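You operate a simulated robot arm through the tools that you are given. There is no shell and no other tool. Be economical: measure what you need, move in short steps, check, and stop when the job is done.

You run a simulated two-armed robot. Do the job below in one go: nothing can be reset, and whatever is moved stays where it is left.

Task
Take the lid off the steel tin marked "pepper" on the counter and lay it down there.

The check looks at the end state, three seconds after you hand in, the way a careful person would. Anything else that was tipped, shoved, dropped, spilled or broken makes it a failure. Lids that push on must go on centred and level and be pressed home; caps that screw on are set level and turned clockwise until they are tight.

Robot
Two 7-joint arms with two-finger grippers on one trunk, on a base that drives. Base frame: it is fixed to the floor where the robot stands at the start and does not move with it; the origin is under the middle of the robot, x ahead of it, y to its left, z up; the surface under the hand at the start is at about z = 0.83. Units: m, rad, N and s.
The left shoulder is at the start at [0.064, 0.216, 1.169], the right one opposite. With the tool pointing down near the work surface each hand reaches from about 0.28 to 0.8 m from the robot's upright axis, wherever it stands, measured 20 degrees to its own side. Payload 3.18 kg a hand.
Tool frame (each hand has its own): the origin (TCP) lies between the finger pads and is the grasp point; the fingertips stand 0.03 m ahead of it; z points along the fingers, y is the line along which they close. The gripper opens to 0.144 m. The gripper's body begins 0.103 m behind the TCP.
Orientation is told as [roll, pitch, yaw] about the base's x, y, z axes, in that order, counted from this pose: with the fingers straight down and closing along the base's y, the tool's x points along the base's -x, its y along +y and its z along -z.

Tools
- The arms move only by the tool step_arm. It takes "left_targets", "right_targets" or both (then of equal length, played together; a hand with none holds still); each is text: rows parted by semicolons, each of 7 numbers parted by spaces: the shift along the tool's x, y, z in units of 30 mm (1.0 is 30 mm), then the turn, a rotation vector about the tool's x, y, z in units of 8 degrees (1.0 is 8 degrees), then the opening, from 0 (shut) to 1 (fully open). In form: dx dy dz rx ry rz grip; .... A call has 1 to 10 rows; each row shifts and turns the commanded pose from where the row before left it, along the tool's axes as they then stand. A call with a number of a shift or a turn outside -1 to 1 is refused whole. Rows are played at 5 a second. More than 0.05 m and 0.15 rad between two rows, or a gripper value outside its range, and nothing of the call is played. Where a pose cannot be reached the arm comes as near as it can. A force on the tool above 40 N (or 10 N above the force at the start of the call, whichever is more), or a blocked arm, ends the call early, and 0.2 s more pass. Each finger halts on what it meets, pressing with about 21 N; the grip force reading is that of the motor and also rises with nothing between the fingers. The clock runs only during rows and for 0.2 s after the last one: add rows that do not move to give the fingers time. It gives the time, the measured TCP pose, the force on the tool (base axes), the opening and the grip force at its end, in the units of the frame above (readings bear some noise), with the torque about the TCP (base axes, N m) and any sound that the robot's microphone picked up.
- Cameras (640 x 400 px; columns grow to the right, rows downward): "scene" is now at [0.1435, -0.035, 1.3602]; the picture's right is [-0.39, -0.92, 0.00], its down [-0.52, 0.22, -0.83] and it looks along [0.76, -0.32, -0.56] (base axes); focal length 290 px, centre (320, 200). "left" rides on the left gripper at [0.076, -0.016, -0.143] in its tool frame; the picture's right is [0.21, 0.98, 0.00], its down [-0.84, 0.18, -0.51] and it looks along [-0.50, 0.11, 0.86] (tool axes); focal length 218 px, centre (320, 200). "right" rides on the right gripper at [0.076, 0.016, -0.143] in its tool frame; the picture's right is [-0.21, 0.98, 0.00], its down [-0.84, -0.18, -0.51] and it looks along [-0.50, -0.11, 0.86] (tool axes); focal length 218 px, centre (320, 200). There is no depth. A picture from a camera that has moved, and an enlarged one, comes with that camera's place and axes in the base frame and with its lens.
- snapshot(camera): a new picture of that camera. The clock stands still meanwhile.
- lift_body(by): slides the trunk up (or, below 0, down) by that many m; the arms and the scene camera ride with it, the base frame stays. It gives what a move gives, with no picture.
- base_move(legs): drives the robot by 1 to 6 legs, each [ahead, left, turn to the left] in m, m and rad, along the robot's own axes; the way and the turn of a leg run together, so that a leg with both is an arc; at most 1.5 m and 3.142 rad a leg. The arms and the cameras ride along, it lands a little off, and it stops where it bumps. It gives what a move gives.
- aim_head(pan, tilt): turns the head with the scene camera to pan (to the left, within 1.396 rad either way) and tilt (down, from -0.506 to 1.204), counted from straight ahead of the robot. It gives what a move gives.
- inspect(camera, box): a new picture of the part [left, top, right, bottom] of that camera's present view, enlarged. The clock stands still meanwhile.
- job_done(): hands the job in; it is judged then, once.

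Work in short steps. Places have to be worked out from the pictures, the camera data and where the tool is seen: move nearer, look again, correct. Check each grasp and each placing, and mend what went wrong. You have 120 turns and 100 pictures in all, those below and enlarged ones among them. Open the grippers and draw the arms clear of the work before you hand the job in, unless the task says otherwise; then end with one line.

The tools are called as name(argument=value, ...) on one line, values as JSON. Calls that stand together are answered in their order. step_arm: Moves the arms, as the interface text tells. Its arguments: {"type":"object","properties":{"left_targets":{"type":"string"},"right_targets":{"type":"string"}},"required":[]} The other tools are called the same way: lift_body (by) slides the trunk up or down; base_move (legs) drives the base; aim_head (pan, tilt) turns the head that bears the scene camera; snapshot (camera) takes a picture; inspect (camera, box) takes an enlarged picture of a part of a camera's view; job_done () hands the job in.

At the start:

```text
time: 0.0
left_eef_pos: [0.4897, 0.0667, 1.1507]
left_orientation: [0.0, 0.0, 0.0]
left_force: [-0.3, -1.2, -0.3]
left_wrist_torque: [-0.02, -0.01, 0.03]
left_opening: 0.1441
left_grip_force: 0.1
right_eef_pos: [0.5209, -0.4124, 1.1424]
right_orientation: [-0.001, 0.0, -0.001]
right_force: [-0.3, -0.6, -0.1]
right_wrist_torque: [0.04, -0.02, 0.0]
right_opening: 0.1439
right_grip_force: 0.1
trunk travel left (down, up): [-0.25, 0.119]
robot x, y, heading: [0.0005, 0.0021, 0.001]
head pan, tilt: [-0.403, 0.595]
```

scene: 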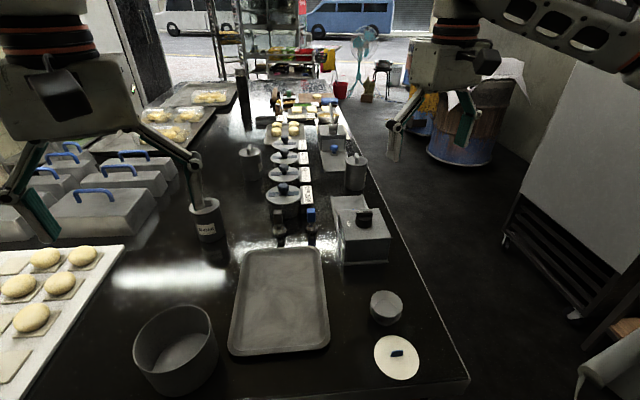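
right: 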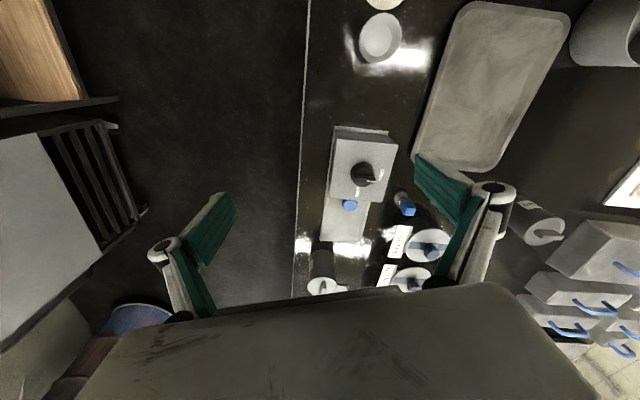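
left: 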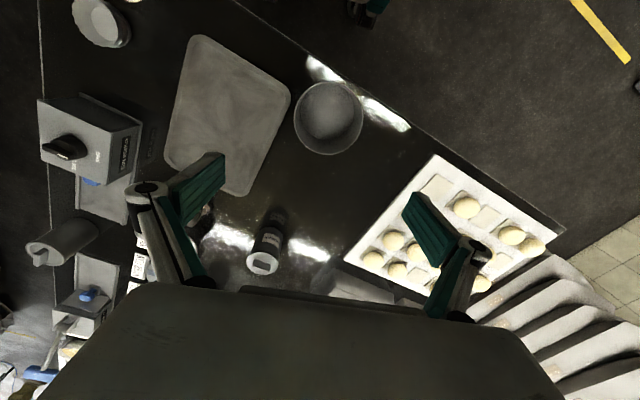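

I see several steel tins; I'll enlarge the label areas to find "pepper".

inspect(camera="scene", box=[170, 130, 270, 250])

inspect(camera="scene", box=[240, 90, 400, 250])

```text
3.33 times, centred on (220, 190) of scene
camera zoom: at [0.1435, -0.035, 1.3602], right [-0.39, -0.92, 0.0], down [-0.52, 0.22, -0.83], along [0.76, -0.32, -0.56], focal length 968 px, centre (653, 233)
```

zoom: 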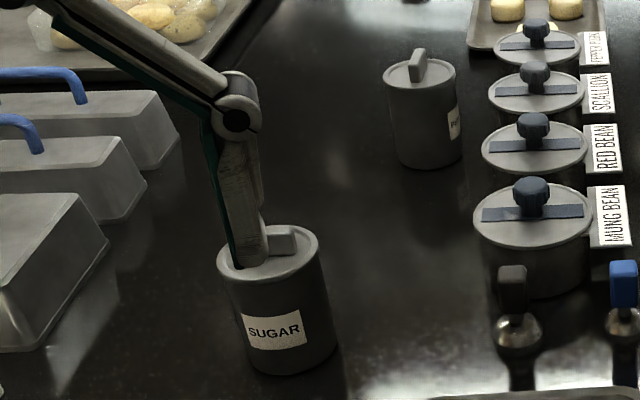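

```text
2.50 times, centred on (320, 170) of scene
camera zoom: at [0.1435, -0.035, 1.3602], right [-0.39, -0.92, 0.0], down [-0.52, 0.22, -0.83], along [0.76, -0.32, -0.56], focal length 726 px, centre (320, 275)
```

zoom: 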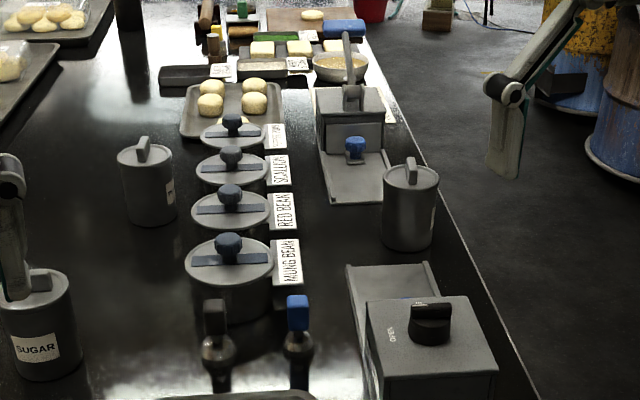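

The sugar tin is out; I'll zoom into the other two labels.

inspect(camera="scene", box=[235, 145, 265, 185])

inspect(camera="scene", box=[340, 150, 380, 200])

inspect(camera="left", box=[0, 160, 160, 300])

inspect(camera="right", box=[290, 180, 450, 300])

```text
10.00 times, centred on (250, 165) of scene
camera zoom: at [0.1435, -0.035, 1.3602], right [-0.39, -0.92, 0.0], down [-0.52, 0.22, -0.83], along [0.76, -0.32, -0.56], focal length 2902 px, centre (1020, 550)
```

zoom: 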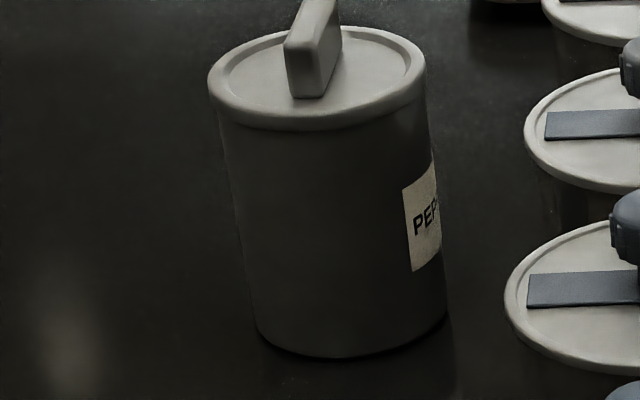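

```text
8.00 times, centred on (360, 175) of scene
camera zoom: at [0.1435, -0.035, 1.3602], right [-0.39, -0.92, 0.0], down [-0.52, 0.22, -0.83], along [0.76, -0.32, -0.56], focal length 2322 px, centre (0, 400)
```

zoom: 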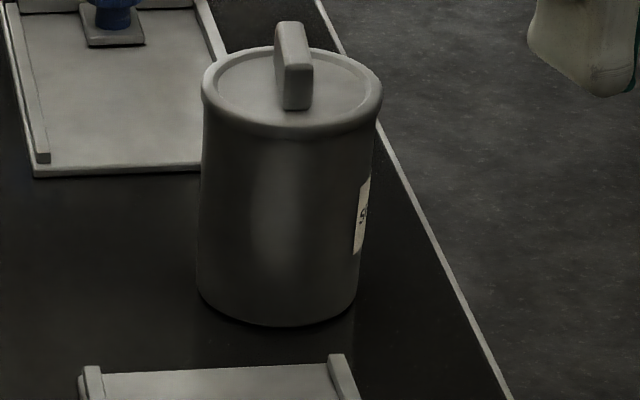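

```text
2.86 times, centred on (80, 230) of left
camera zoom: at [0.4136, 0.0523, 1.2956], right [-0.21, 0.98, 0.0], down [0.84, 0.18, 0.51], along [0.5, 0.11, -0.86], focal length 624 px, centre (1006, 114)
```

zoom: 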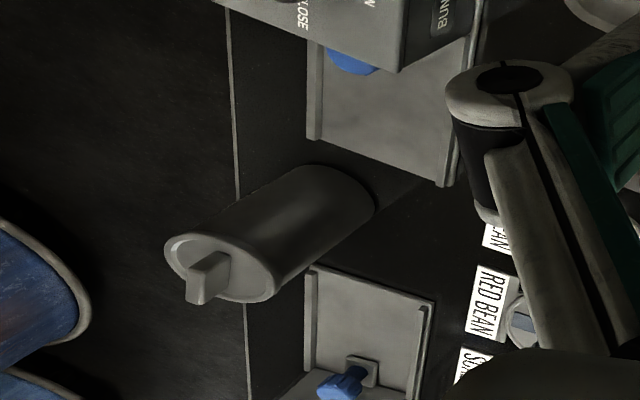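

```text
3.33 times, centred on (370, 240) of right
camera zoom: at [0.4442, -0.3957, 1.2853], right [0.21, 0.98, 0.0], down [0.84, -0.18, 0.51], along [0.5, -0.11, -0.86], focal length 728 px, centre (153, 67)
```

zoom: 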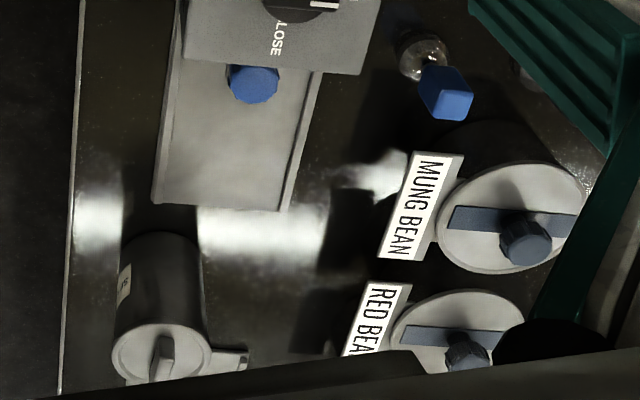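

The pepper tin is the far-left one ("PEP…"), about (1.11, -0.17), which is out of reach from here. The counter is turned about -19° and its right aisle looks about 1.1 m wide, so I'll look right before driving round.

aim_head(pan=-1.3, tilt=0.6)

snapshot(camera="scene")

aim_head(pan=-0.5, tilt=1.1)

snapshot(camera="scene")

```text
time: 1.2
left_eef_pos: [0.49, 0.067, 1.1511]
left_orientation: [-0.001, 0.0, 0.001]
left_force: [-0.5, 0.0, 0.6]
left_wrist_torque: [0.0, 0.0, -0.03]
left_opening: 0.1437
left_grip_force: 0.1
right_eef_pos: [0.5209, -0.4121, 1.1421]
right_orientation: [0.0, -0.002, -0.001]
right_force: [0.6, -0.7, -0.5]
right_wrist_torque: [-0.04, -0.02, -0.02]
right_opening: 0.1441
right_grip_force: 0.1
trunk travel left (down, up): [-0.25, 0.119]
robot x, y, heading: [0.003, -0.0008, -0.004]
head pan, tilt: [-1.3, 0.6]
```

```text
90 pictures are left
camera scene: at [0.0857, -0.0854, 1.3596], right [-0.96, -0.27, 0.0], down [-0.15, 0.54, -0.83], along [0.22, -0.79, -0.56], focal length 290 px, centre (320, 200)
```

scene: 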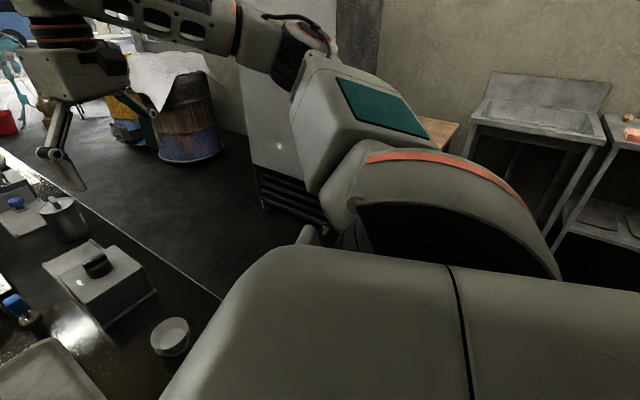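

```text
time: 2.3
left_eef_pos: [0.4903, 0.0675, 1.1516]
left_orientation: [0.001, 0.0, -0.001]
left_force: [0.9, 0.5, -0.6]
left_wrist_torque: [0.02, -0.05, -0.01]
left_opening: 0.1438
left_grip_force: 0.2
right_eef_pos: [0.521, -0.4123, 1.1428]
right_orientation: [0.0, -0.001, -0.001]
right_force: [-0.2, -0.6, 0.4]
right_wrist_torque: [0.0, 0.0, -0.02]
right_opening: 0.1439
right_grip_force: 0.1
trunk travel left (down, up): [-0.25, 0.119]
robot x, y, heading: [0.0005, -0.0017, 0.002]
head pan, tilt: [-0.499, 1.1]
```

```text
89 pictures are left
camera scene: at [0.1174, -0.0306, 1.321], right [-0.48, -0.88, 0.0], down [-0.78, 0.43, -0.45], along [0.4, -0.22, -0.89], focal length 290 px, centre (320, 200)
```

scene: 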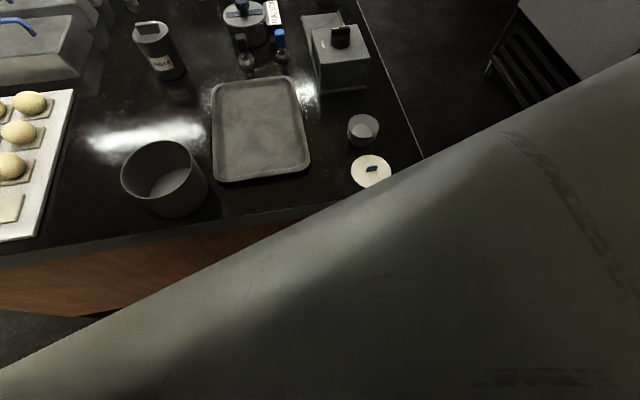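

The aisle is clear. I'll raise the trunk so the hands clear everything, back off a bit and turn left in place toward the counter's cross direction.

lift_body(by=0.115)

base_move(legs=[[-0.2, 0, 0], [0, 0, 1.248]])

aim_head(pan=-1.3, tilt=0.6)

snapshot(camera="scene")

```text
time: 3.8
left_eef_pos: [0.4907, 0.0679, 1.2661]
left_orientation: [0.0, 0.0, -0.001]
left_force: [0.4, -0.2, -0.4]
left_wrist_torque: [-0.02, -0.02, 0.01]
left_opening: 0.144
left_grip_force: 0.0
right_eef_pos: [0.5204, -0.4123, 1.2574]
right_orientation: [0.0, -0.001, 0.002]
right_force: [-0.5, -0.1, 0.8]
right_wrist_torque: [-0.02, 0.0, 0.01]
right_opening: 0.1441
right_grip_force: 0.0
trunk travel left (down, up): [-0.365, 0.004]
robot x, y, heading: [-0.0008, 0.0007, -0.001]
head pan, tilt: [-0.499, 1.1]
```

```text
time: 8.5
left_eef_pos: [-0.1175, 0.4891, 1.2658]
left_orientation: [0.001, -0.001, 1.271]
left_force: [-0.4, -0.6, -1.2]
left_wrist_torque: [0.0, 0.0, -0.01]
left_opening: 0.144
left_grip_force: 0.1
right_eef_pos: [0.3482, 0.3736, 1.2577]
right_orientation: [0.0, -0.001, 1.267]
right_force: [0.4, -0.4, -0.5]
right_wrist_torque: [-0.04, 0.02, -0.02]
right_opening: 0.1443
right_grip_force: 0.2
trunk travel left (down, up): [-0.365, 0.004]
robot x, y, heading: [-0.1979, 0.0019, 1.268]
head pan, tilt: [-0.499, 1.1]
```

```text
time: 9.7
left_eef_pos: [-0.1173, 0.4875, 1.2665]
left_orientation: [0.0, 0.0, 1.267]
left_force: [-0.4, -0.2, -0.2]
left_wrist_torque: [0.01, 0.02, -0.03]
left_opening: 0.1439
left_grip_force: 0.2
right_eef_pos: [0.3491, 0.3742, 1.2567]
right_orientation: [0.001, 0.001, 1.269]
right_force: [-0.6, -0.2, 0.2]
right_wrist_torque: [0.0, 0.0, -0.01]
right_opening: 0.144
right_grip_force: 0.1
trunk travel left (down, up): [-0.365, 0.004]
robot x, y, heading: [-0.1996, 0.001, 1.269]
head pan, tilt: [-1.3, 0.6]
```

```text
88 pictures are left
camera scene: at [-0.0987, 0.0358, 1.4757], right [-0.03, -1.0, 0.0], down [-0.57, 0.02, -0.82], along [0.82, -0.03, -0.57], focal length 290 px, centre (320, 200)
```

scene: 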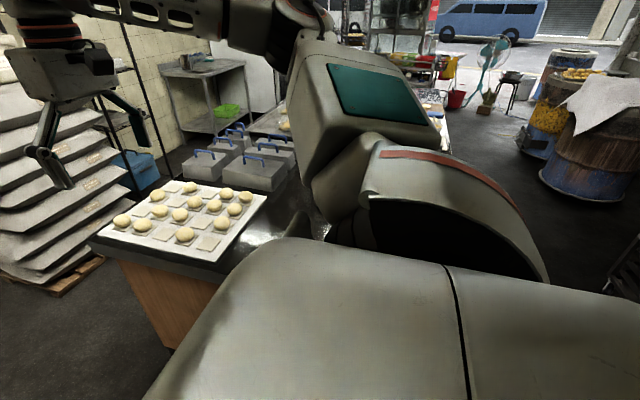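

Nothing blocks the way behind; I'll slide backwards into line with the aisle, then right along it.

base_move(legs=[[-0.66, 0, 0], [0, -0.5, 0]])

snapshot(camera="scene")

```text
time: 17.8
left_eef_pos: [0.1547, -0.2937, 1.2666]
left_orientation: [0.001, 0.001, 1.276]
left_force: [-0.5, -0.4, 0.4]
left_wrist_torque: [0.0, 0.01, -0.02]
left_opening: 0.1443
left_grip_force: 0.1
right_eef_pos: [0.6218, -0.4044, 1.2574]
right_orientation: [-0.001, 0.0, 1.274]
right_force: [-0.7, 0.0, -0.5]
right_wrist_torque: [0.0, 0.01, 0.02]
right_opening: 0.1439
right_grip_force: 0.2
trunk travel left (down, up): [-0.365, 0.004]
robot x, y, heading: [0.0789, -0.7808, 1.273]
head pan, tilt: [-1.3, 0.6]
```

```text
87 pictures are left
camera scene: at [0.1769, -0.7459, 1.4757], right [-0.03, -1.0, 0.0], down [-0.56, 0.01, -0.83], along [0.82, -0.02, -0.56], focal length 290 px, centre (320, 200)
```

scene: 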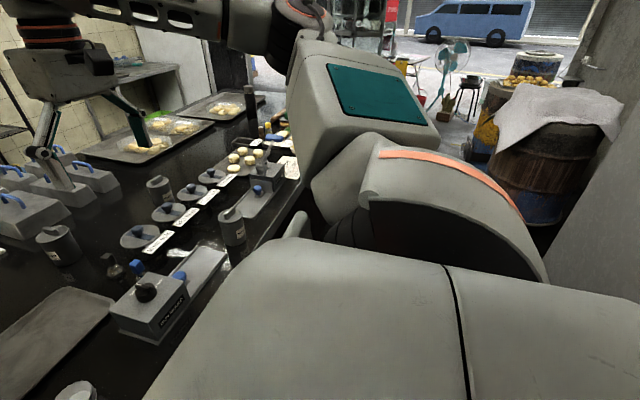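

Aisle clear; I'll slide 0.51 m further along, then look across the counter.

base_move(legs=[[0, -0.51, 0]])

aim_head(pan=-0.3, tilt=0.7)

snapshot(camera="scene")

snapshot(camera="right")

```text
time: 22.8
left_eef_pos: [0.6445, -0.4449, 1.2659]
left_orientation: [0.0, -0.001, 1.265]
left_force: [0.7, 0.7, 0.3]
left_wrist_torque: [-0.01, -0.02, 0.02]
left_opening: 0.1438
left_grip_force: 0.1
right_eef_pos: [1.1104, -0.561, 1.2577]
right_orientation: [0.001, 0.002, 1.266]
right_force: [0.1, -0.3, 0.0]
right_wrist_torque: [-0.02, 0.03, 0.02]
right_opening: 0.1442
right_grip_force: 0.1
trunk travel left (down, up): [-0.365, 0.004]
robot x, y, heading: [0.559, -0.9323, 1.265]
head pan, tilt: [-1.3, 0.6]
```

```text
time: 24.0
left_eef_pos: [0.6447, -0.4447, 1.2667]
left_orientation: [-0.001, 0.001, 1.266]
left_force: [0.9, 0.5, 0.3]
left_wrist_torque: [0.01, 0.02, 0.01]
left_opening: 0.1441
left_grip_force: 0.0
right_eef_pos: [1.1113, -0.5603, 1.2584]
right_orientation: [-0.001, -0.002, 1.265]
right_force: [-0.6, -0.9, -0.1]
right_wrist_torque: [0.02, 0.01, 0.01]
right_opening: 0.1437
right_grip_force: 0.1
trunk travel left (down, up): [-0.365, 0.004]
robot x, y, heading: [0.5637, -0.9344, 1.268]
head pan, tilt: [-0.3, 0.7]
```

```text
86 pictures are left
camera scene: at [0.6217, -0.8243, 1.4671], right [0.82, -0.57, 0.0], down [-0.37, -0.53, -0.77], along [0.44, 0.63, -0.64], focal length 290 px, centre (320, 200)
```

scene: 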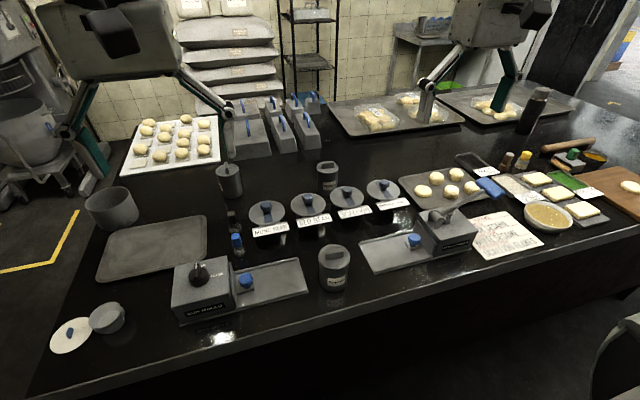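

```text
85 pictures are left
camera right: at [1.0724, -0.6279, 1.4002], right [-0.87, 0.49, 0.0], down [0.43, 0.75, 0.51], along [0.25, 0.44, -0.86], focal length 218 px, centre (320, 200)
```

right: 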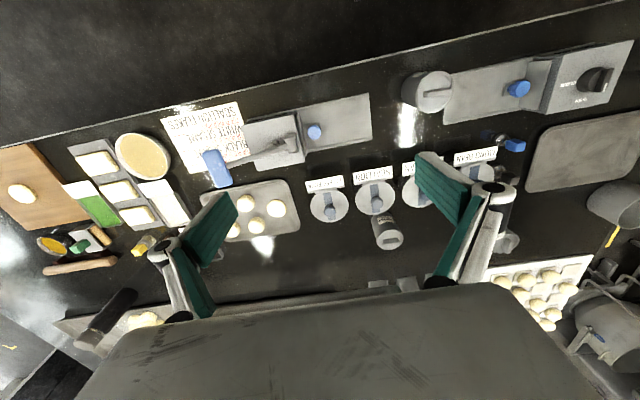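

inspect(camera="scene", box=[300, 150, 360, 200])

inspect(camera="scene", box=[300, 230, 370, 300])

inspect(camera="right", box=[340, 190, 440, 270])

```text
8.00 times, centred on (330, 175) of scene
camera zoom: at [0.6217, -0.8243, 1.4671], right [0.82, -0.57, 0.0], down [-0.37, -0.53, -0.77], along [0.44, 0.63, -0.64], focal length 2322 px, centre (240, 400)
```

zoom: 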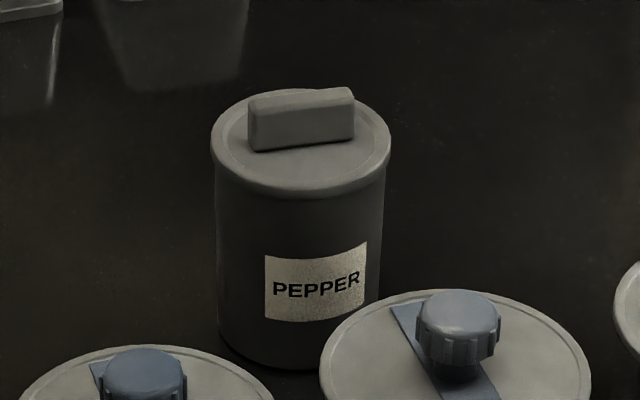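

```text
5.71 times, centred on (335, 265) of scene
camera zoom: at [0.6217, -0.8243, 1.4671], right [0.82, -0.57, 0.0], down [-0.37, -0.53, -0.77], along [0.44, 0.63, -0.64], focal length 1658 px, centre (234, -171)
```

zoom: 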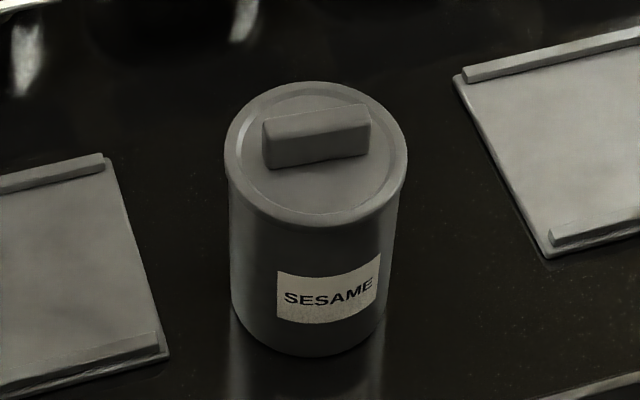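

```text
5.00 times, centred on (390, 230) of right
camera zoom: at [1.0724, -0.6279, 1.4002], right [-0.87, 0.49, 0.0], down [0.43, 0.75, 0.51], along [0.25, 0.44, -0.86], focal length 1091 px, centre (-30, 50)
```

zoom: 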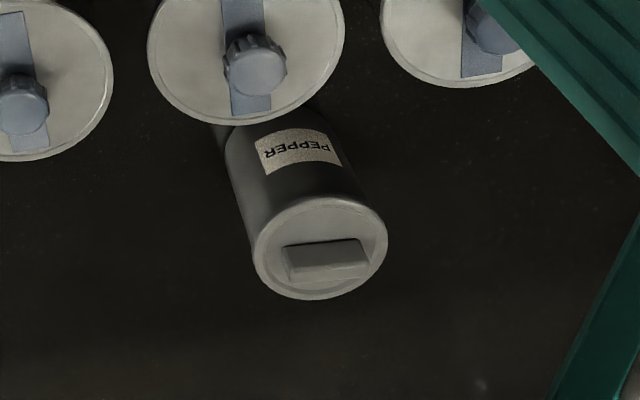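

Confirmed: PEPPER, lid rim triangulated at about (1.102, -0.180, 0.934), handle bar running along the counter (about -19°). I'll edge forward 0.16 m toward the counter.

base_move(legs=[[0.16, 0, 0]])

step_arm(right_targets="0 0 0 0 0 1 1; 0 0 0 0 0 1 1; 0 0 0 0 0 1 1; 0 0 0 0 0 1 1; 0 0 0 0 0 1 1; 0 0 0 0 0 1 1")

```text
time: 25.5
left_eef_pos: [0.692, -0.2905, 1.2653]
left_orientation: [0.0, 0.001, 1.266]
left_force: [0.0, 0.2, -0.6]
left_wrist_torque: [-0.02, 0.0, 0.02]
left_opening: 0.144
left_grip_force: 0.0
right_eef_pos: [1.1584, -0.4055, 1.257]
right_orientation: [0.0, 0.001, 1.264]
right_force: [-0.2, 0.6, -0.3]
right_wrist_torque: [-0.06, -0.01, -0.01]
right_opening: 0.1438
right_grip_force: 0.0
trunk travel left (down, up): [-0.365, 0.004]
robot x, y, heading: [0.6066, -0.7802, 1.269]
head pan, tilt: [-0.3, 0.7]
```

```text
time: 26.9
left_eef_pos: [0.692, -0.2915, 1.267]
left_orientation: [0.001, -0.001, 1.265]
left_force: [0.1, 0.0, -0.3]
left_wrist_torque: [0.02, -0.02, 0.01]
left_opening: 0.1438
left_grip_force: 0.0
right_eef_pos: [1.1584, -0.4071, 1.2577]
right_orientation: [0.0, 0.001, 0.424]
right_force: [0.7, 0.1, 0.6]
right_wrist_torque: [-0.01, 0.0, -0.01]
right_opening: 0.144
right_grip_force: 0.0
trunk travel left (down, up): [-0.365, 0.004]
robot x, y, heading: [0.6091, -0.7811, 1.267]
head pan, tilt: [-0.3, 0.7]
```

The base moved without a bump and the wrist turns well. I'll finish the yaw to about -0.33 rad and bring the trunk back down.

step_arm(right_targets="0 0 0 0 0 0.9 1; 0 0 0 0 0 0.9 1; 0 0 0 0 0 0.9 1; 0 0 0 0 0 0.9 1; 0 0 0 0 0 0.9 1; 0 0 0 0 0 0.9 1")

lift_body(by=-0.115)

snapshot(camera="right")

```text
time: 28.3
left_eef_pos: [0.6915, -0.2909, 1.2673]
left_orientation: [0.0, 0.0, 1.266]
left_force: [0.5, -0.8, 0.6]
left_wrist_torque: [0.0, 0.0, -0.03]
left_opening: 0.1439
left_grip_force: 0.1
right_eef_pos: [1.1583, -0.4065, 1.2588]
right_orientation: [-0.001, 0.001, -0.328]
right_force: [0.4, -0.2, 0.1]
right_wrist_torque: [0.04, 0.02, 0.0]
right_opening: 0.144
right_grip_force: 0.1
trunk travel left (down, up): [-0.365, 0.004]
robot x, y, heading: [0.611, -0.7804, 1.265]
head pan, tilt: [-0.3, 0.7]
```

```text
time: 29.7
left_eef_pos: [0.691, -0.2924, 1.1531]
left_orientation: [-0.001, -0.001, 1.265]
left_force: [0.2, 0.3, 0.1]
left_wrist_torque: [0.05, -0.04, -0.02]
left_opening: 0.1441
left_grip_force: 0.0
right_eef_pos: [1.1583, -0.4066, 1.1437]
right_orientation: [0.001, 0.0, -0.326]
right_force: [0.1, -0.4, -0.1]
right_wrist_torque: [0.01, -0.06, -0.03]
right_opening: 0.144
right_grip_force: 0.0
trunk travel left (down, up): [-0.25, 0.119]
robot x, y, heading: [0.6113, -0.7786, 1.264]
head pan, tilt: [-0.3, 0.7]
```

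```text
81 pictures are left
camera right: at [1.0915, -0.3673, 1.2864], right [0.51, 0.86, 0.0], down [0.74, -0.44, 0.51], along [0.44, -0.26, -0.86], focal length 218 px, centre (320, 200)
```

right: 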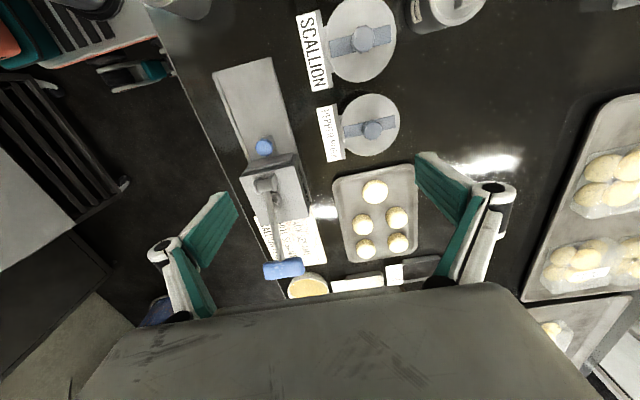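

I'll move the right hand horizontally to above the tin (shift about 0.127 along tool x, 0.197 along tool y) at z≈1.14.

step_arm(right_targets="0.6 0.937 0 0 0 0 1; 0.6 0.937 0 0 0 0 1; 0.6 0.937 0 0 0 0 1; 0.6 0.937 0 0 0 0 1; 0.6 0.937 0 0 0 0 1; 0.6 0.937 0 0 0 0 1; 0.6 0.937 0 0 0 0 1; 0 0 0 0 0 0 1")

snapshot(camera="right")

snapshot(camera="scene")

```text
time: 31.5
left_eef_pos: [0.6927, -0.2935, 1.1517]
left_orientation: [0.0, -0.001, 1.265]
left_force: [-0.4, 0.1, 0.7]
left_wrist_torque: [0.03, 0.04, -0.03]
left_opening: 0.144
left_grip_force: 0.1
right_eef_pos: [1.1032, -0.1835, 1.1442]
right_orientation: [-0.001, 0.001, -0.325]
right_force: [1.2, -0.5, 0.4]
right_wrist_torque: [0.07, 0.01, -0.01]
right_opening: 0.1442
right_grip_force: 0.1
trunk travel left (down, up): [-0.25, 0.119]
robot x, y, heading: [0.6042, -0.7798, 1.261]
head pan, tilt: [-0.3, 0.7]
```

```text
80 pictures are left
camera right: at [1.0362, -0.142, 1.2865], right [0.51, 0.86, 0.0], down [0.74, -0.44, 0.51], along [0.44, -0.26, -0.86], focal length 218 px, centre (320, 200)
```

right: 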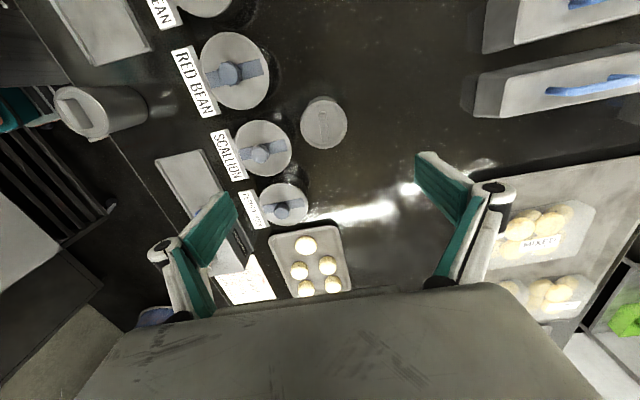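

```text
79 pictures are left
camera scene: at [0.6769, -0.6521, 1.3512], right [0.82, -0.57, 0.0], down [-0.37, -0.53, -0.77], along [0.43, 0.63, -0.64], focal length 290 px, centre (320, 200)
```

scene: 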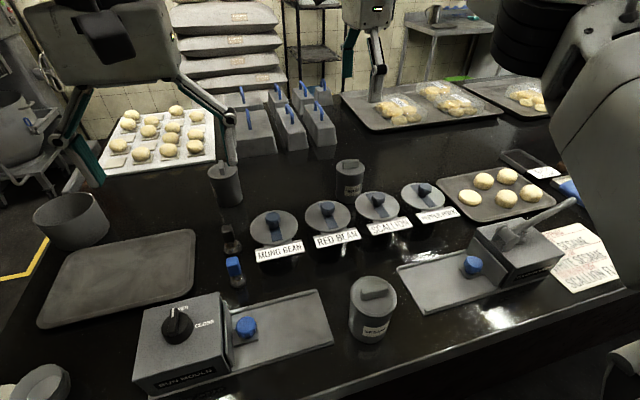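

Reached. I'll zoom the wrist view to fix the handle's position and direction.

inspect(camera="right", box=[290, 90, 360, 160])

inspect(camera="scene", box=[320, 150, 380, 210])

```text
5.71 times, centred on (325, 125) of right
camera zoom: at [1.0362, -0.142, 1.2865], right [0.51, 0.86, 0.0], down [0.74, -0.44, 0.51], along [0.44, -0.26, -0.86], focal length 1247 px, centre (291, 629)
```

zoom: 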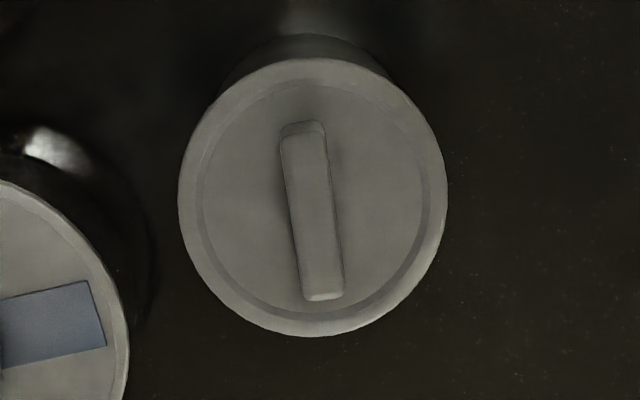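

```text
6.67 times, centred on (350, 180) of scene
camera zoom: at [0.6769, -0.6521, 1.3512], right [0.82, -0.57, 0.0], down [-0.37, -0.53, -0.77], along [0.43, 0.63, -0.64], focal length 1935 px, centre (120, 333)
```

zoom: 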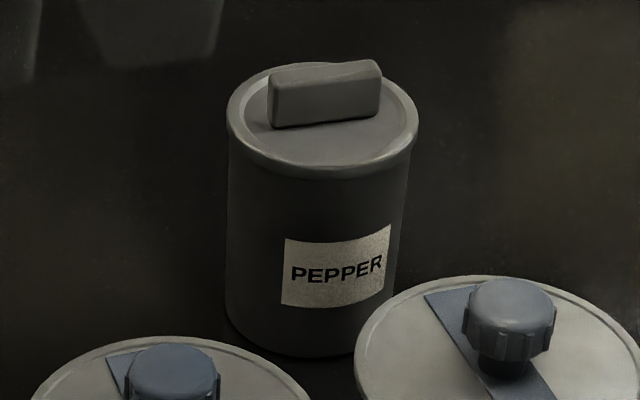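

Lid centre ≈ (1.101, -0.175), handle direction ≈ -23°, about 12 mm thick, top ≈ 0.955. I'll narrow the fingers to 40 mm, correct yaw by 4° and descend partway, then check.

step_arm(right_targets="0.12 0.27 0 0 0 0.5 0.28; 0 0 0.8 0 0 0 0.28; 0 0 0.8 0 0 0 0.28; 0 0 0.8 0 0 0 0.28; 0 0 0.8 0 0 0 0.28; 0 0 0.6 0 0 0 0.28; 0 0 0 0 0 0 0.28")

inspect(camera="right", box=[220, 80, 420, 280])

inspect(camera="scene", box=[310, 110, 410, 210])

```text
time: 33.1
left_eef_pos: [0.6916, -0.2912, 1.1514]
left_orientation: [-0.001, 0.001, 1.265]
left_force: [0.2, 0.0, 0.9]
left_wrist_torque: [0.0, -0.01, 0.01]
left_opening: 0.1441
left_grip_force: 0.0
right_eef_pos: [1.1032, -0.1706, 1.0302]
right_orientation: [0.002, 0.001, -0.397]
right_force: [-0.1, 0.2, 0.1]
right_wrist_torque: [-0.05, -0.01, 0.01]
right_opening: 0.0402
right_grip_force: 0.1
trunk travel left (down, up): [-0.25, 0.119]
robot x, y, heading: [0.6056, -0.7816, 1.265]
head pan, tilt: [-0.3, 0.7]
```

```text
2.00 times, centred on (320, 180) of right
camera zoom: at [1.0381, -0.1269, 1.1723], right [0.57, 0.82, 0.0], down [0.71, -0.49, 0.51], along [0.42, -0.29, -0.86], focal length 436 px, centre (320, 240)
```

zoom: 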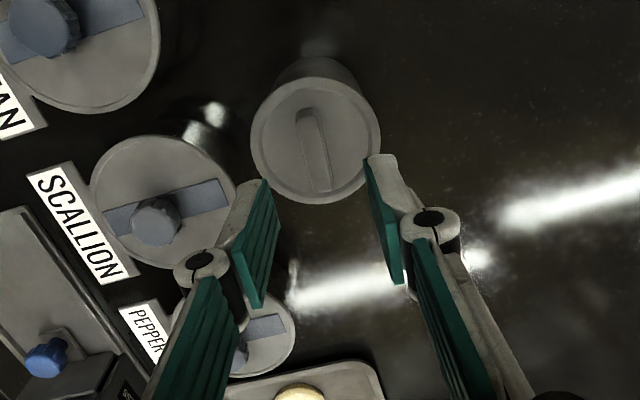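

```text
4.00 times, centred on (360, 160) of scene
camera zoom: at [0.6759, -0.6511, 1.3511], right [0.82, -0.57, 0.0], down [-0.37, -0.53, -0.77], along [0.44, 0.63, -0.64], focal length 1161 px, centre (160, 360)
```

zoom: 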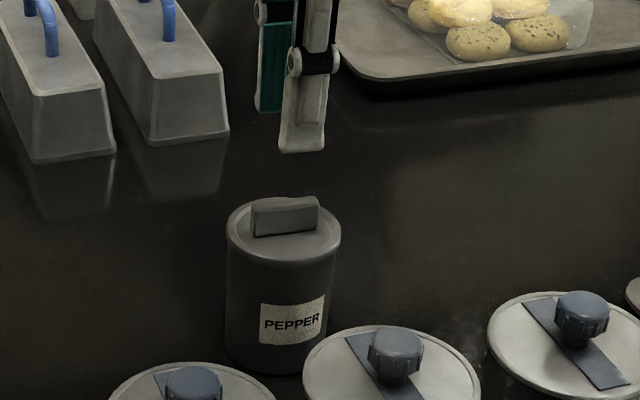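

Handle is at about (1.1016, -0.1745), yaw matches; shifting -4 mm along tool y and descending so the tips straddle the handle.

step_arm(right_targets="0 -0.13 0.6 0 0 0 0.28; 0 0 0.7 0 0 0 0.28; 0 0 0.5 0 0 0 0.28; 0 0 0.2 0 0 0 0.28; 0 0 0 0 0 0 0.28")

inspect(camera="right", box=[240, 80, 400, 240])

inspect(camera="scene", box=[320, 130, 400, 210])

```text
time: 34.3
left_eef_pos: [0.6917, -0.2918, 1.1517]
left_orientation: [0.0, -0.001, 1.265]
left_force: [-0.4, -0.1, 0.6]
left_wrist_torque: [0.0, 0.03, 0.0]
left_opening: 0.1438
left_grip_force: 0.1
right_eef_pos: [1.0996, -0.1759, 0.9691]
right_orientation: [0.001, -0.002, -0.398]
right_force: [-1.3, 0.1, -0.5]
right_wrist_torque: [-0.01, 0.03, 0.01]
right_opening: 0.0402
right_grip_force: 0.0
trunk travel left (down, up): [-0.25, 0.119]
robot x, y, heading: [0.6047, -0.7795, 1.262]
head pan, tilt: [-0.3, 0.7]
```

```text
2.50 times, centred on (320, 160) of right
camera zoom: at [1.0355, -0.1302, 1.1116], right [0.57, 0.82, 0.0], down [0.71, -0.49, 0.51], along [0.42, -0.29, -0.86], focal length 546 px, centre (320, 300)
```

zoom: 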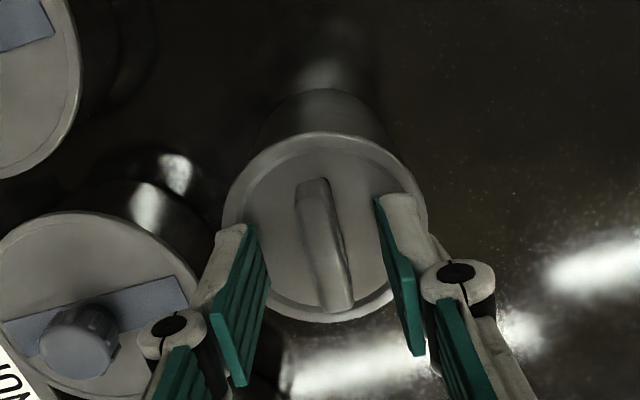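

```text
5.00 times, centred on (360, 170) of scene
camera zoom: at [0.6762, -0.651, 1.351], right [0.82, -0.57, 0.0], down [-0.37, -0.53, -0.76], along [0.44, 0.63, -0.64], focal length 1451 px, centre (120, 350)
```

zoom: 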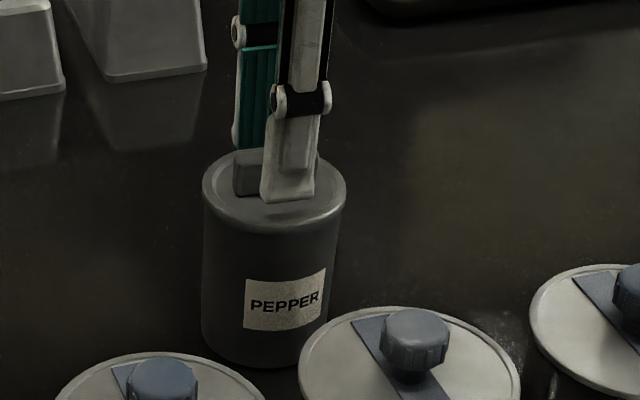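

Fingers straddle the handle evenly with no contact. Closing.

step_arm(right_targets="0 0 0 0 0 0 0.15; 0 0 0 0 0 0 0; 0 0 0 0 0 0 0; 0 0 0 0 0 0 0")

inspect(camera="right", box=[240, 80, 400, 240])

```text
time: 35.3
left_eef_pos: [0.6938, -0.2923, 1.1513]
left_orientation: [0.0, -0.001, 1.264]
left_force: [0.2, -0.1, 0.2]
left_wrist_torque: [0.0, -0.01, -0.03]
left_opening: 0.1442
left_grip_force: 0.0
right_eef_pos: [1.0992, -0.1748, 0.9675]
right_orientation: [0.0, 0.001, -0.396]
right_force: [0.4, -0.2, 0.2]
right_wrist_torque: [-0.02, -0.03, -0.02]
right_opening: 0.0108
right_grip_force: 20.9
trunk travel left (down, up): [-0.25, 0.119]
robot x, y, heading: [0.608, -0.7777, 1.267]
head pan, tilt: [-0.3, 0.7]
heard: snap
```

```text
2.50 times, centred on (320, 160) of right
camera zoom: at [1.0355, -0.1301, 1.1117], right [0.57, 0.82, 0.0], down [0.71, -0.49, 0.51], along [0.42, -0.29, -0.86], focal length 546 px, centre (320, 300)
```

zoom: 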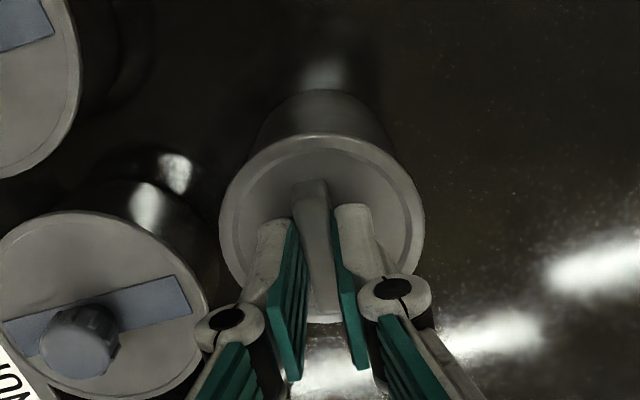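

The handle is gripped (10.8 mm, 21 N); a snap was heard, perhaps the lid's seat giving. I'll lift gently 12 mm and see whether the tin comes along.

step_arm(right_targets="0 0 -0.1 0 0 0 0; 0 0 -0.1 0 0 0 0; 0 0 -0.1 0 0 0 0; 0 0 -0.1 0 0 0 0; 0 0 0 0 0 0 0")

inspect(camera="scene", box=[320, 130, 400, 210])

inspect(camera="right", box=[240, 80, 400, 240])

```text
time: 36.5
left_eef_pos: [0.6916, -0.291, 1.1518]
left_orientation: [0.0, -0.001, 1.266]
left_force: [0.4, 0.2, -0.5]
left_wrist_torque: [0.02, -0.01, 0.0]
left_opening: 0.1438
left_grip_force: 0.1
right_eef_pos: [1.1012, -0.1744, 0.981]
right_orientation: [0.001, 0.001, -0.396]
right_force: [0.0, 0.5, 0.2]
right_wrist_torque: [-0.01, 0.02, -0.02]
right_opening: 0.0105
right_grip_force: 21.0
trunk travel left (down, up): [-0.25, 0.119]
robot x, y, heading: [0.6102, -0.7784, 1.266]
head pan, tilt: [-0.3, 0.7]
```

```text
5.00 times, centred on (360, 170) of scene
camera zoom: at [0.6762, -0.6509, 1.351], right [0.82, -0.57, 0.0], down [-0.37, -0.53, -0.76], along [0.43, 0.63, -0.64], focal length 1451 px, centre (120, 350)
```

zoom: 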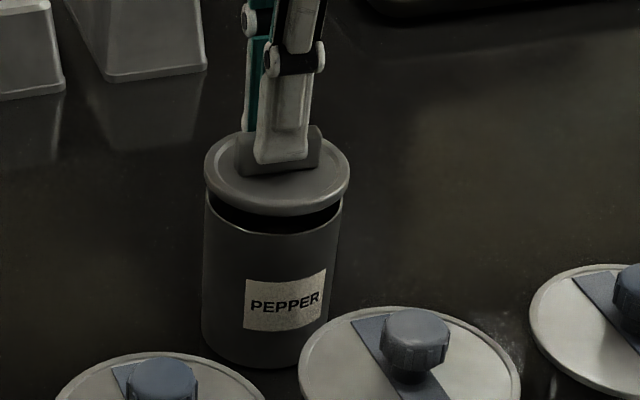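

```text
2.50 times, centred on (320, 160) of right
camera zoom: at [1.0364, -0.1293, 1.1231], right [0.57, 0.82, 0.0], down [0.71, -0.49, 0.51], along [0.42, -0.29, -0.86], focal length 546 px, centre (320, 300)
```

zoom: 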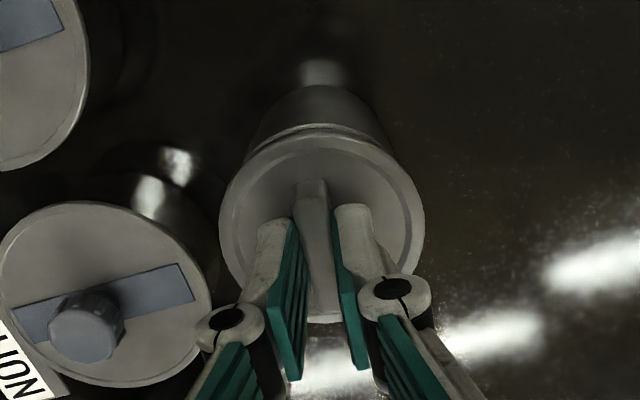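

The lid came free and the tin stayed put. Clear counter lies beside the tin at about (0.989, -0.115); I'll lift 60 mm and carry it over there.

step_arm(right_targets="0 0 -0.5 0 0 0 0; 0 0 -0.7 0 0 0 0; 0 0 -0.8 0 0 0 0; 0.6 0.05 0 0 0 0 0; 0.7 0.06 0 0 0 0 0; 0.8 0.07 0 0 0 0 0; 0.8 0.07 0 0 0 0 0; 0.7 0.06 0 0 0 0 0; 0.6 0.06 0 0 0 0 0; 0 0 0 0 0 0 0")

snapshot(camera="scene")

snapshot(camera="right")

```text
time: 38.7
left_eef_pos: [0.6919, -0.2909, 1.1526]
left_orientation: [0.0, -0.001, 1.265]
left_force: [0.7, 0.0, 0.3]
left_wrist_torque: [0.03, 0.01, 0.0]
left_opening: 0.1439
left_grip_force: 0.0
right_eef_pos: [0.9904, -0.1172, 1.0416]
right_orientation: [0.001, 0.0, -0.398]
right_force: [0.0, 0.2, -0.5]
right_wrist_torque: [0.02, -0.01, 0.0]
right_opening: 0.0108
right_grip_force: 21.2
right hand out of reach, approached as far as the arm can: row 9
trunk travel left (down, up): [-0.25, 0.119]
robot x, y, heading: [0.6105, -0.7795, 1.269]
head pan, tilt: [-0.3, 0.7]
```

```text
69 pictures are left
camera scene: at [0.6766, -0.6509, 1.3509], right [0.82, -0.57, 0.0], down [-0.37, -0.53, -0.76], along [0.43, 0.63, -0.64], focal length 290 px, centre (320, 200)
```

scene: 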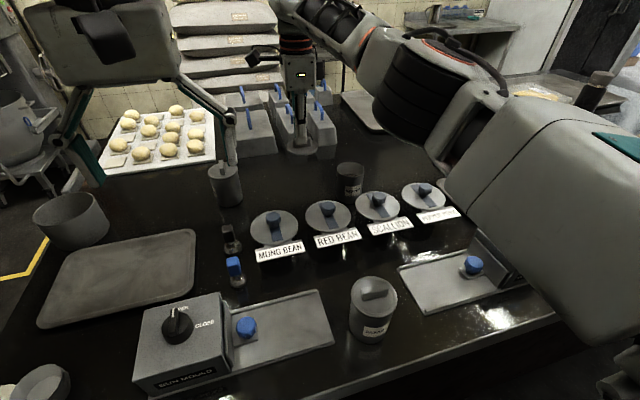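

```text
68 pictures are left
camera right: at [0.9249, -0.0736, 1.1836], right [0.57, 0.82, 0.0], down [0.71, -0.49, 0.51], along [0.42, -0.29, -0.86], focal length 218 px, centre (320, 200)
```

right: 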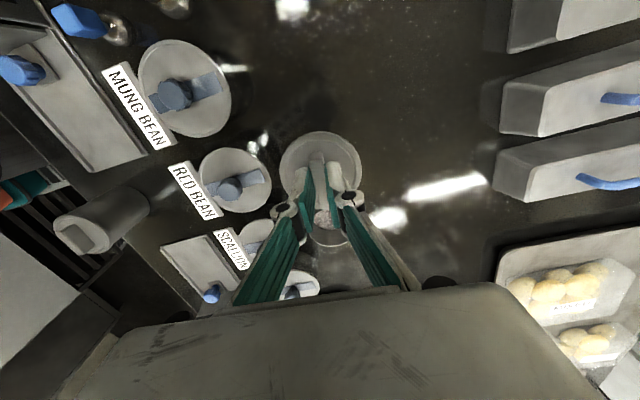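

Carried; the lid hangs level over a clear spot but the arm is near its reach limit. I'll come 10 mm closer and begin descending in small steps.

step_arm(right_targets="0 -0.35 0 0 0 0 0; 0 0 0.7 0 0 0 0; 0 0 0.7 0 0 0 0; 0 0 0.7 0 0 0 0; 0 0 0.7 0 0 0 0; 0 0 0 0 0 0 0")

inspect(camera="right", box=[190, 80, 420, 280])

inspect(camera="scene", box=[200, 80, 400, 280])

```text
time: 40.1
left_eef_pos: [0.6916, -0.2911, 1.1519]
left_orientation: [0.0, -0.001, 1.266]
left_force: [-0.7, -0.9, 0.5]
left_wrist_torque: [-0.02, -0.01, 0.01]
left_opening: 0.144
left_grip_force: 0.1
right_eef_pos: [0.9863, -0.1288, 0.958]
right_orientation: [0.002, -0.001, -0.396]
right_force: [0.2, 0.3, 0.0]
right_wrist_torque: [0.01, -0.03, 0.02]
right_opening: 0.0109
right_grip_force: 20.9
trunk travel left (down, up): [-0.25, 0.119]
robot x, y, heading: [0.6078, -0.781, 1.262]
head pan, tilt: [-0.3, 0.7]
```

```text
2.00 times, centred on (305, 180) of right
camera zoom: at [0.9221, -0.0837, 1.1007], right [0.57, 0.82, 0.0], down [0.71, -0.49, 0.51], along [0.42, -0.29, -0.86], focal length 436 px, centre (350, 240)
```

zoom: 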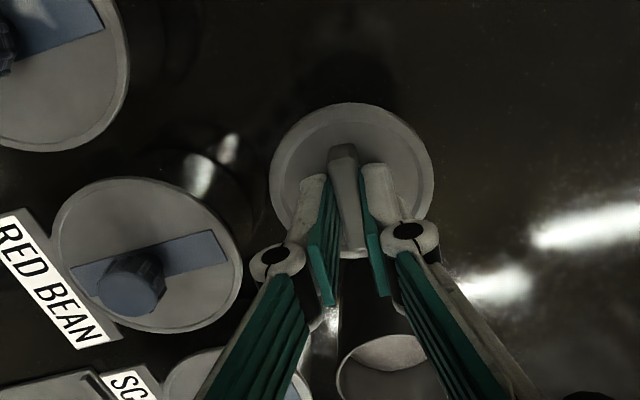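

```text
2.00 times, centred on (300, 180) of scene
camera zoom: at [0.6759, -0.6511, 1.3511], right [0.82, -0.57, 0.0], down [-0.37, -0.53, -0.77], along [0.44, 0.63, -0.64], focal length 580 px, centre (360, 240)
```

zoom: 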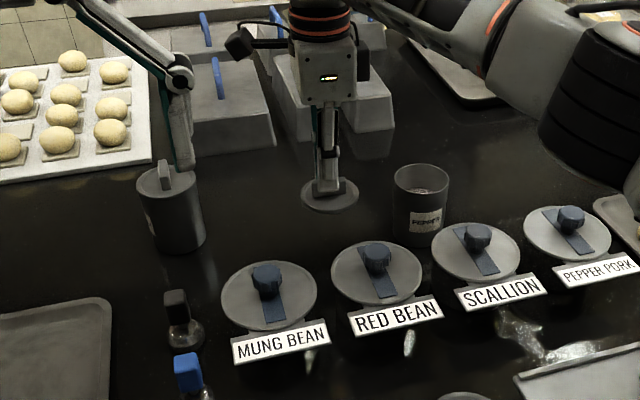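

Clear all round. Continuing down in decreasing steps until light contact (expected at TCP z ≈ 0.88).

step_arm(right_targets="0 0 0.6 0 0 0 0; 0 0 0.6 0 0 0 0; 0 0 0.5 0 0 0 0; 0 0 0.3 0 0 0 0; 0 0 0.1 0 0 0 0; 0 0 0 0 0 0 0")

inspect(camera="scene", box=[270, 120, 390, 220])

```text
time: 41.5
left_eef_pos: [0.6914, -0.2913, 1.1517]
left_orientation: [-0.001, 0.001, 1.266]
left_force: [-0.5, 0.5, 0.6]
left_wrist_torque: [-0.02, -0.01, 0.01]
left_opening: 0.144
left_grip_force: 0.0
right_eef_pos: [0.9872, -0.1279, 0.8943]
right_orientation: [0.0, 0.0, -0.396]
right_force: [-0.3, 0.2, 0.5]
right_wrist_torque: [-0.04, 0.01, -0.01]
right_opening: 0.0109
right_grip_force: 20.9
trunk travel left (down, up): [-0.25, 0.119]
robot x, y, heading: [0.6084, -0.7805, 1.265]
head pan, tilt: [-0.3, 0.7]
```

```text
4.00 times, centred on (330, 170) of scene
camera zoom: at [0.6762, -0.6509, 1.351], right [0.82, -0.57, 0.0], down [-0.37, -0.53, -0.76], along [0.44, 0.63, -0.64], focal length 1161 px, centre (280, 320)
```

zoom: 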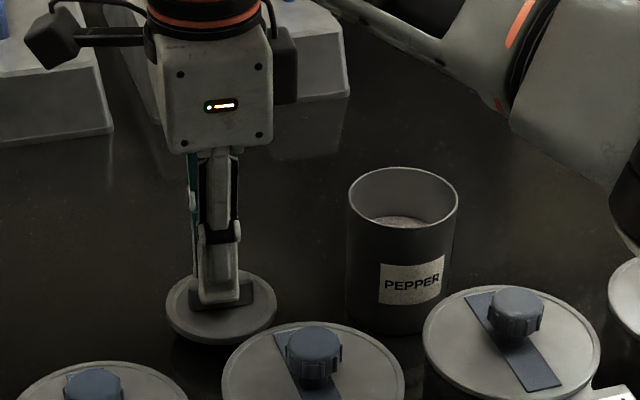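

Still a small gap beneath (no contact force). Going down 3 mm at a time.

step_arm(right_targets="0 0 0.1 0 0 0 0; 0 0 0.1 0 0 0 0; 0 0 0.1 0 0 0 0; 0 0 0 0 0 0 0")

inspect(camera="scene", box=[290, 170, 360, 220])

```text
time: 42.5
left_eef_pos: [0.6912, -0.2917, 1.1514]
left_orientation: [0.0, 0.001, 1.266]
left_force: [-0.4, -0.5, 0.3]
left_wrist_torque: [-0.02, 0.01, 0.0]
left_opening: 0.1439
left_grip_force: 0.0
right_eef_pos: [0.9854, -0.1287, 0.8859]
right_orientation: [-0.002, 0.0, -0.395]
right_force: [0.4, 0.1, 0.2]
right_wrist_torque: [0.0, -0.01, 0.0]
right_opening: 0.0107
right_grip_force: 20.6
trunk travel left (down, up): [-0.25, 0.119]
robot x, y, heading: [0.6091, -0.78, 1.263]
head pan, tilt: [-0.3, 0.7]
```

```text
8.00 times, centred on (325, 195) of scene
camera zoom: at [0.6761, -0.6509, 1.351], right [0.82, -0.57, 0.0], down [-0.37, -0.53, -0.76], along [0.44, 0.63, -0.64], focal length 2322 px, centre (280, 240)
```

zoom: 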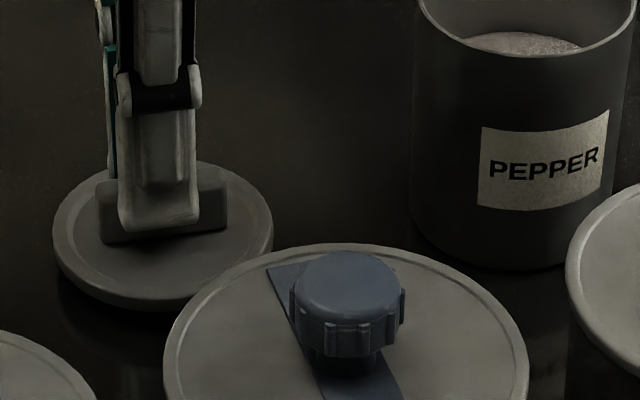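

Still free; continue down in 3 mm rows, watching the force.

step_arm(right_targets="0 0 0.1 0 0 0 0; 0 0 0.1 0 0 0 0; 0 0 0 0 0 0 0")

```text
time: 43.3
left_eef_pos: [0.6923, -0.2917, 1.1526]
left_orientation: [-0.002, -0.001, 1.265]
left_force: [0.2, -0.1, 0.1]
left_wrist_torque: [0.01, -0.01, -0.01]
left_opening: 0.1441
left_grip_force: 0.1
right_eef_pos: [0.9843, -0.1284, 0.8794]
right_orientation: [0.0, 0.002, -0.397]
right_force: [-0.3, 0.6, -0.4]
right_wrist_torque: [0.01, 0.01, -0.02]
right_opening: 0.0108
right_grip_force: 21.2
trunk travel left (down, up): [-0.25, 0.119]
robot x, y, heading: [0.6093, -0.7814, 1.264]
head pan, tilt: [-0.3, 0.7]
```

No contact yet at 0.879; two more small steps.

step_arm(right_targets="0 0 0.08 0 0 0 0; 0 0 0.08 0 0 0 0; 0 0 0 0 0 0 0")

inspect(camera="scene", box=[290, 170, 360, 220])

```text
time: 44.1
left_eef_pos: [0.6922, -0.2925, 1.1513]
left_orientation: [0.0, 0.0, 1.266]
left_force: [-0.2, 0.7, -0.1]
left_wrist_torque: [-0.01, 0.0, 0.02]
left_opening: 0.1437
left_grip_force: 0.1
right_eef_pos: [0.9864, -0.1288, 0.8759]
right_orientation: [0.003, 0.0, -0.396]
right_force: [1.4, 0.9, 7.1]
right_wrist_torque: [-0.01, -0.04, 0.04]
right_opening: 0.0108
right_grip_force: 21.3
trunk travel left (down, up): [-0.25, 0.119]
robot x, y, heading: [0.6107, -0.7776, 1.268]
head pan, tilt: [-0.3, 0.7]
```

```text
8.00 times, centred on (325, 195) of scene
camera zoom: at [0.6759, -0.6515, 1.3512], right [0.82, -0.57, 0.0], down [-0.37, -0.53, -0.77], along [0.44, 0.63, -0.64], focal length 2322 px, centre (280, 240)
```

zoom: 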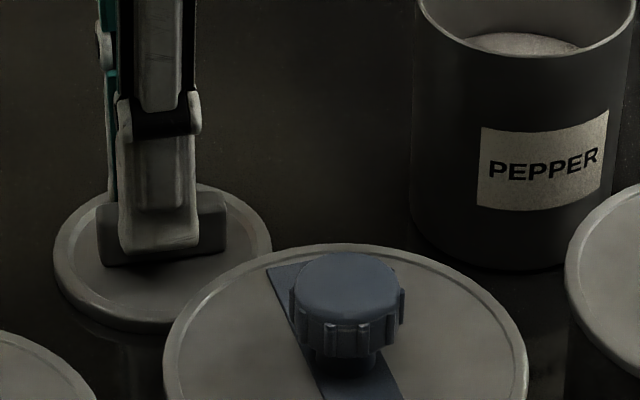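

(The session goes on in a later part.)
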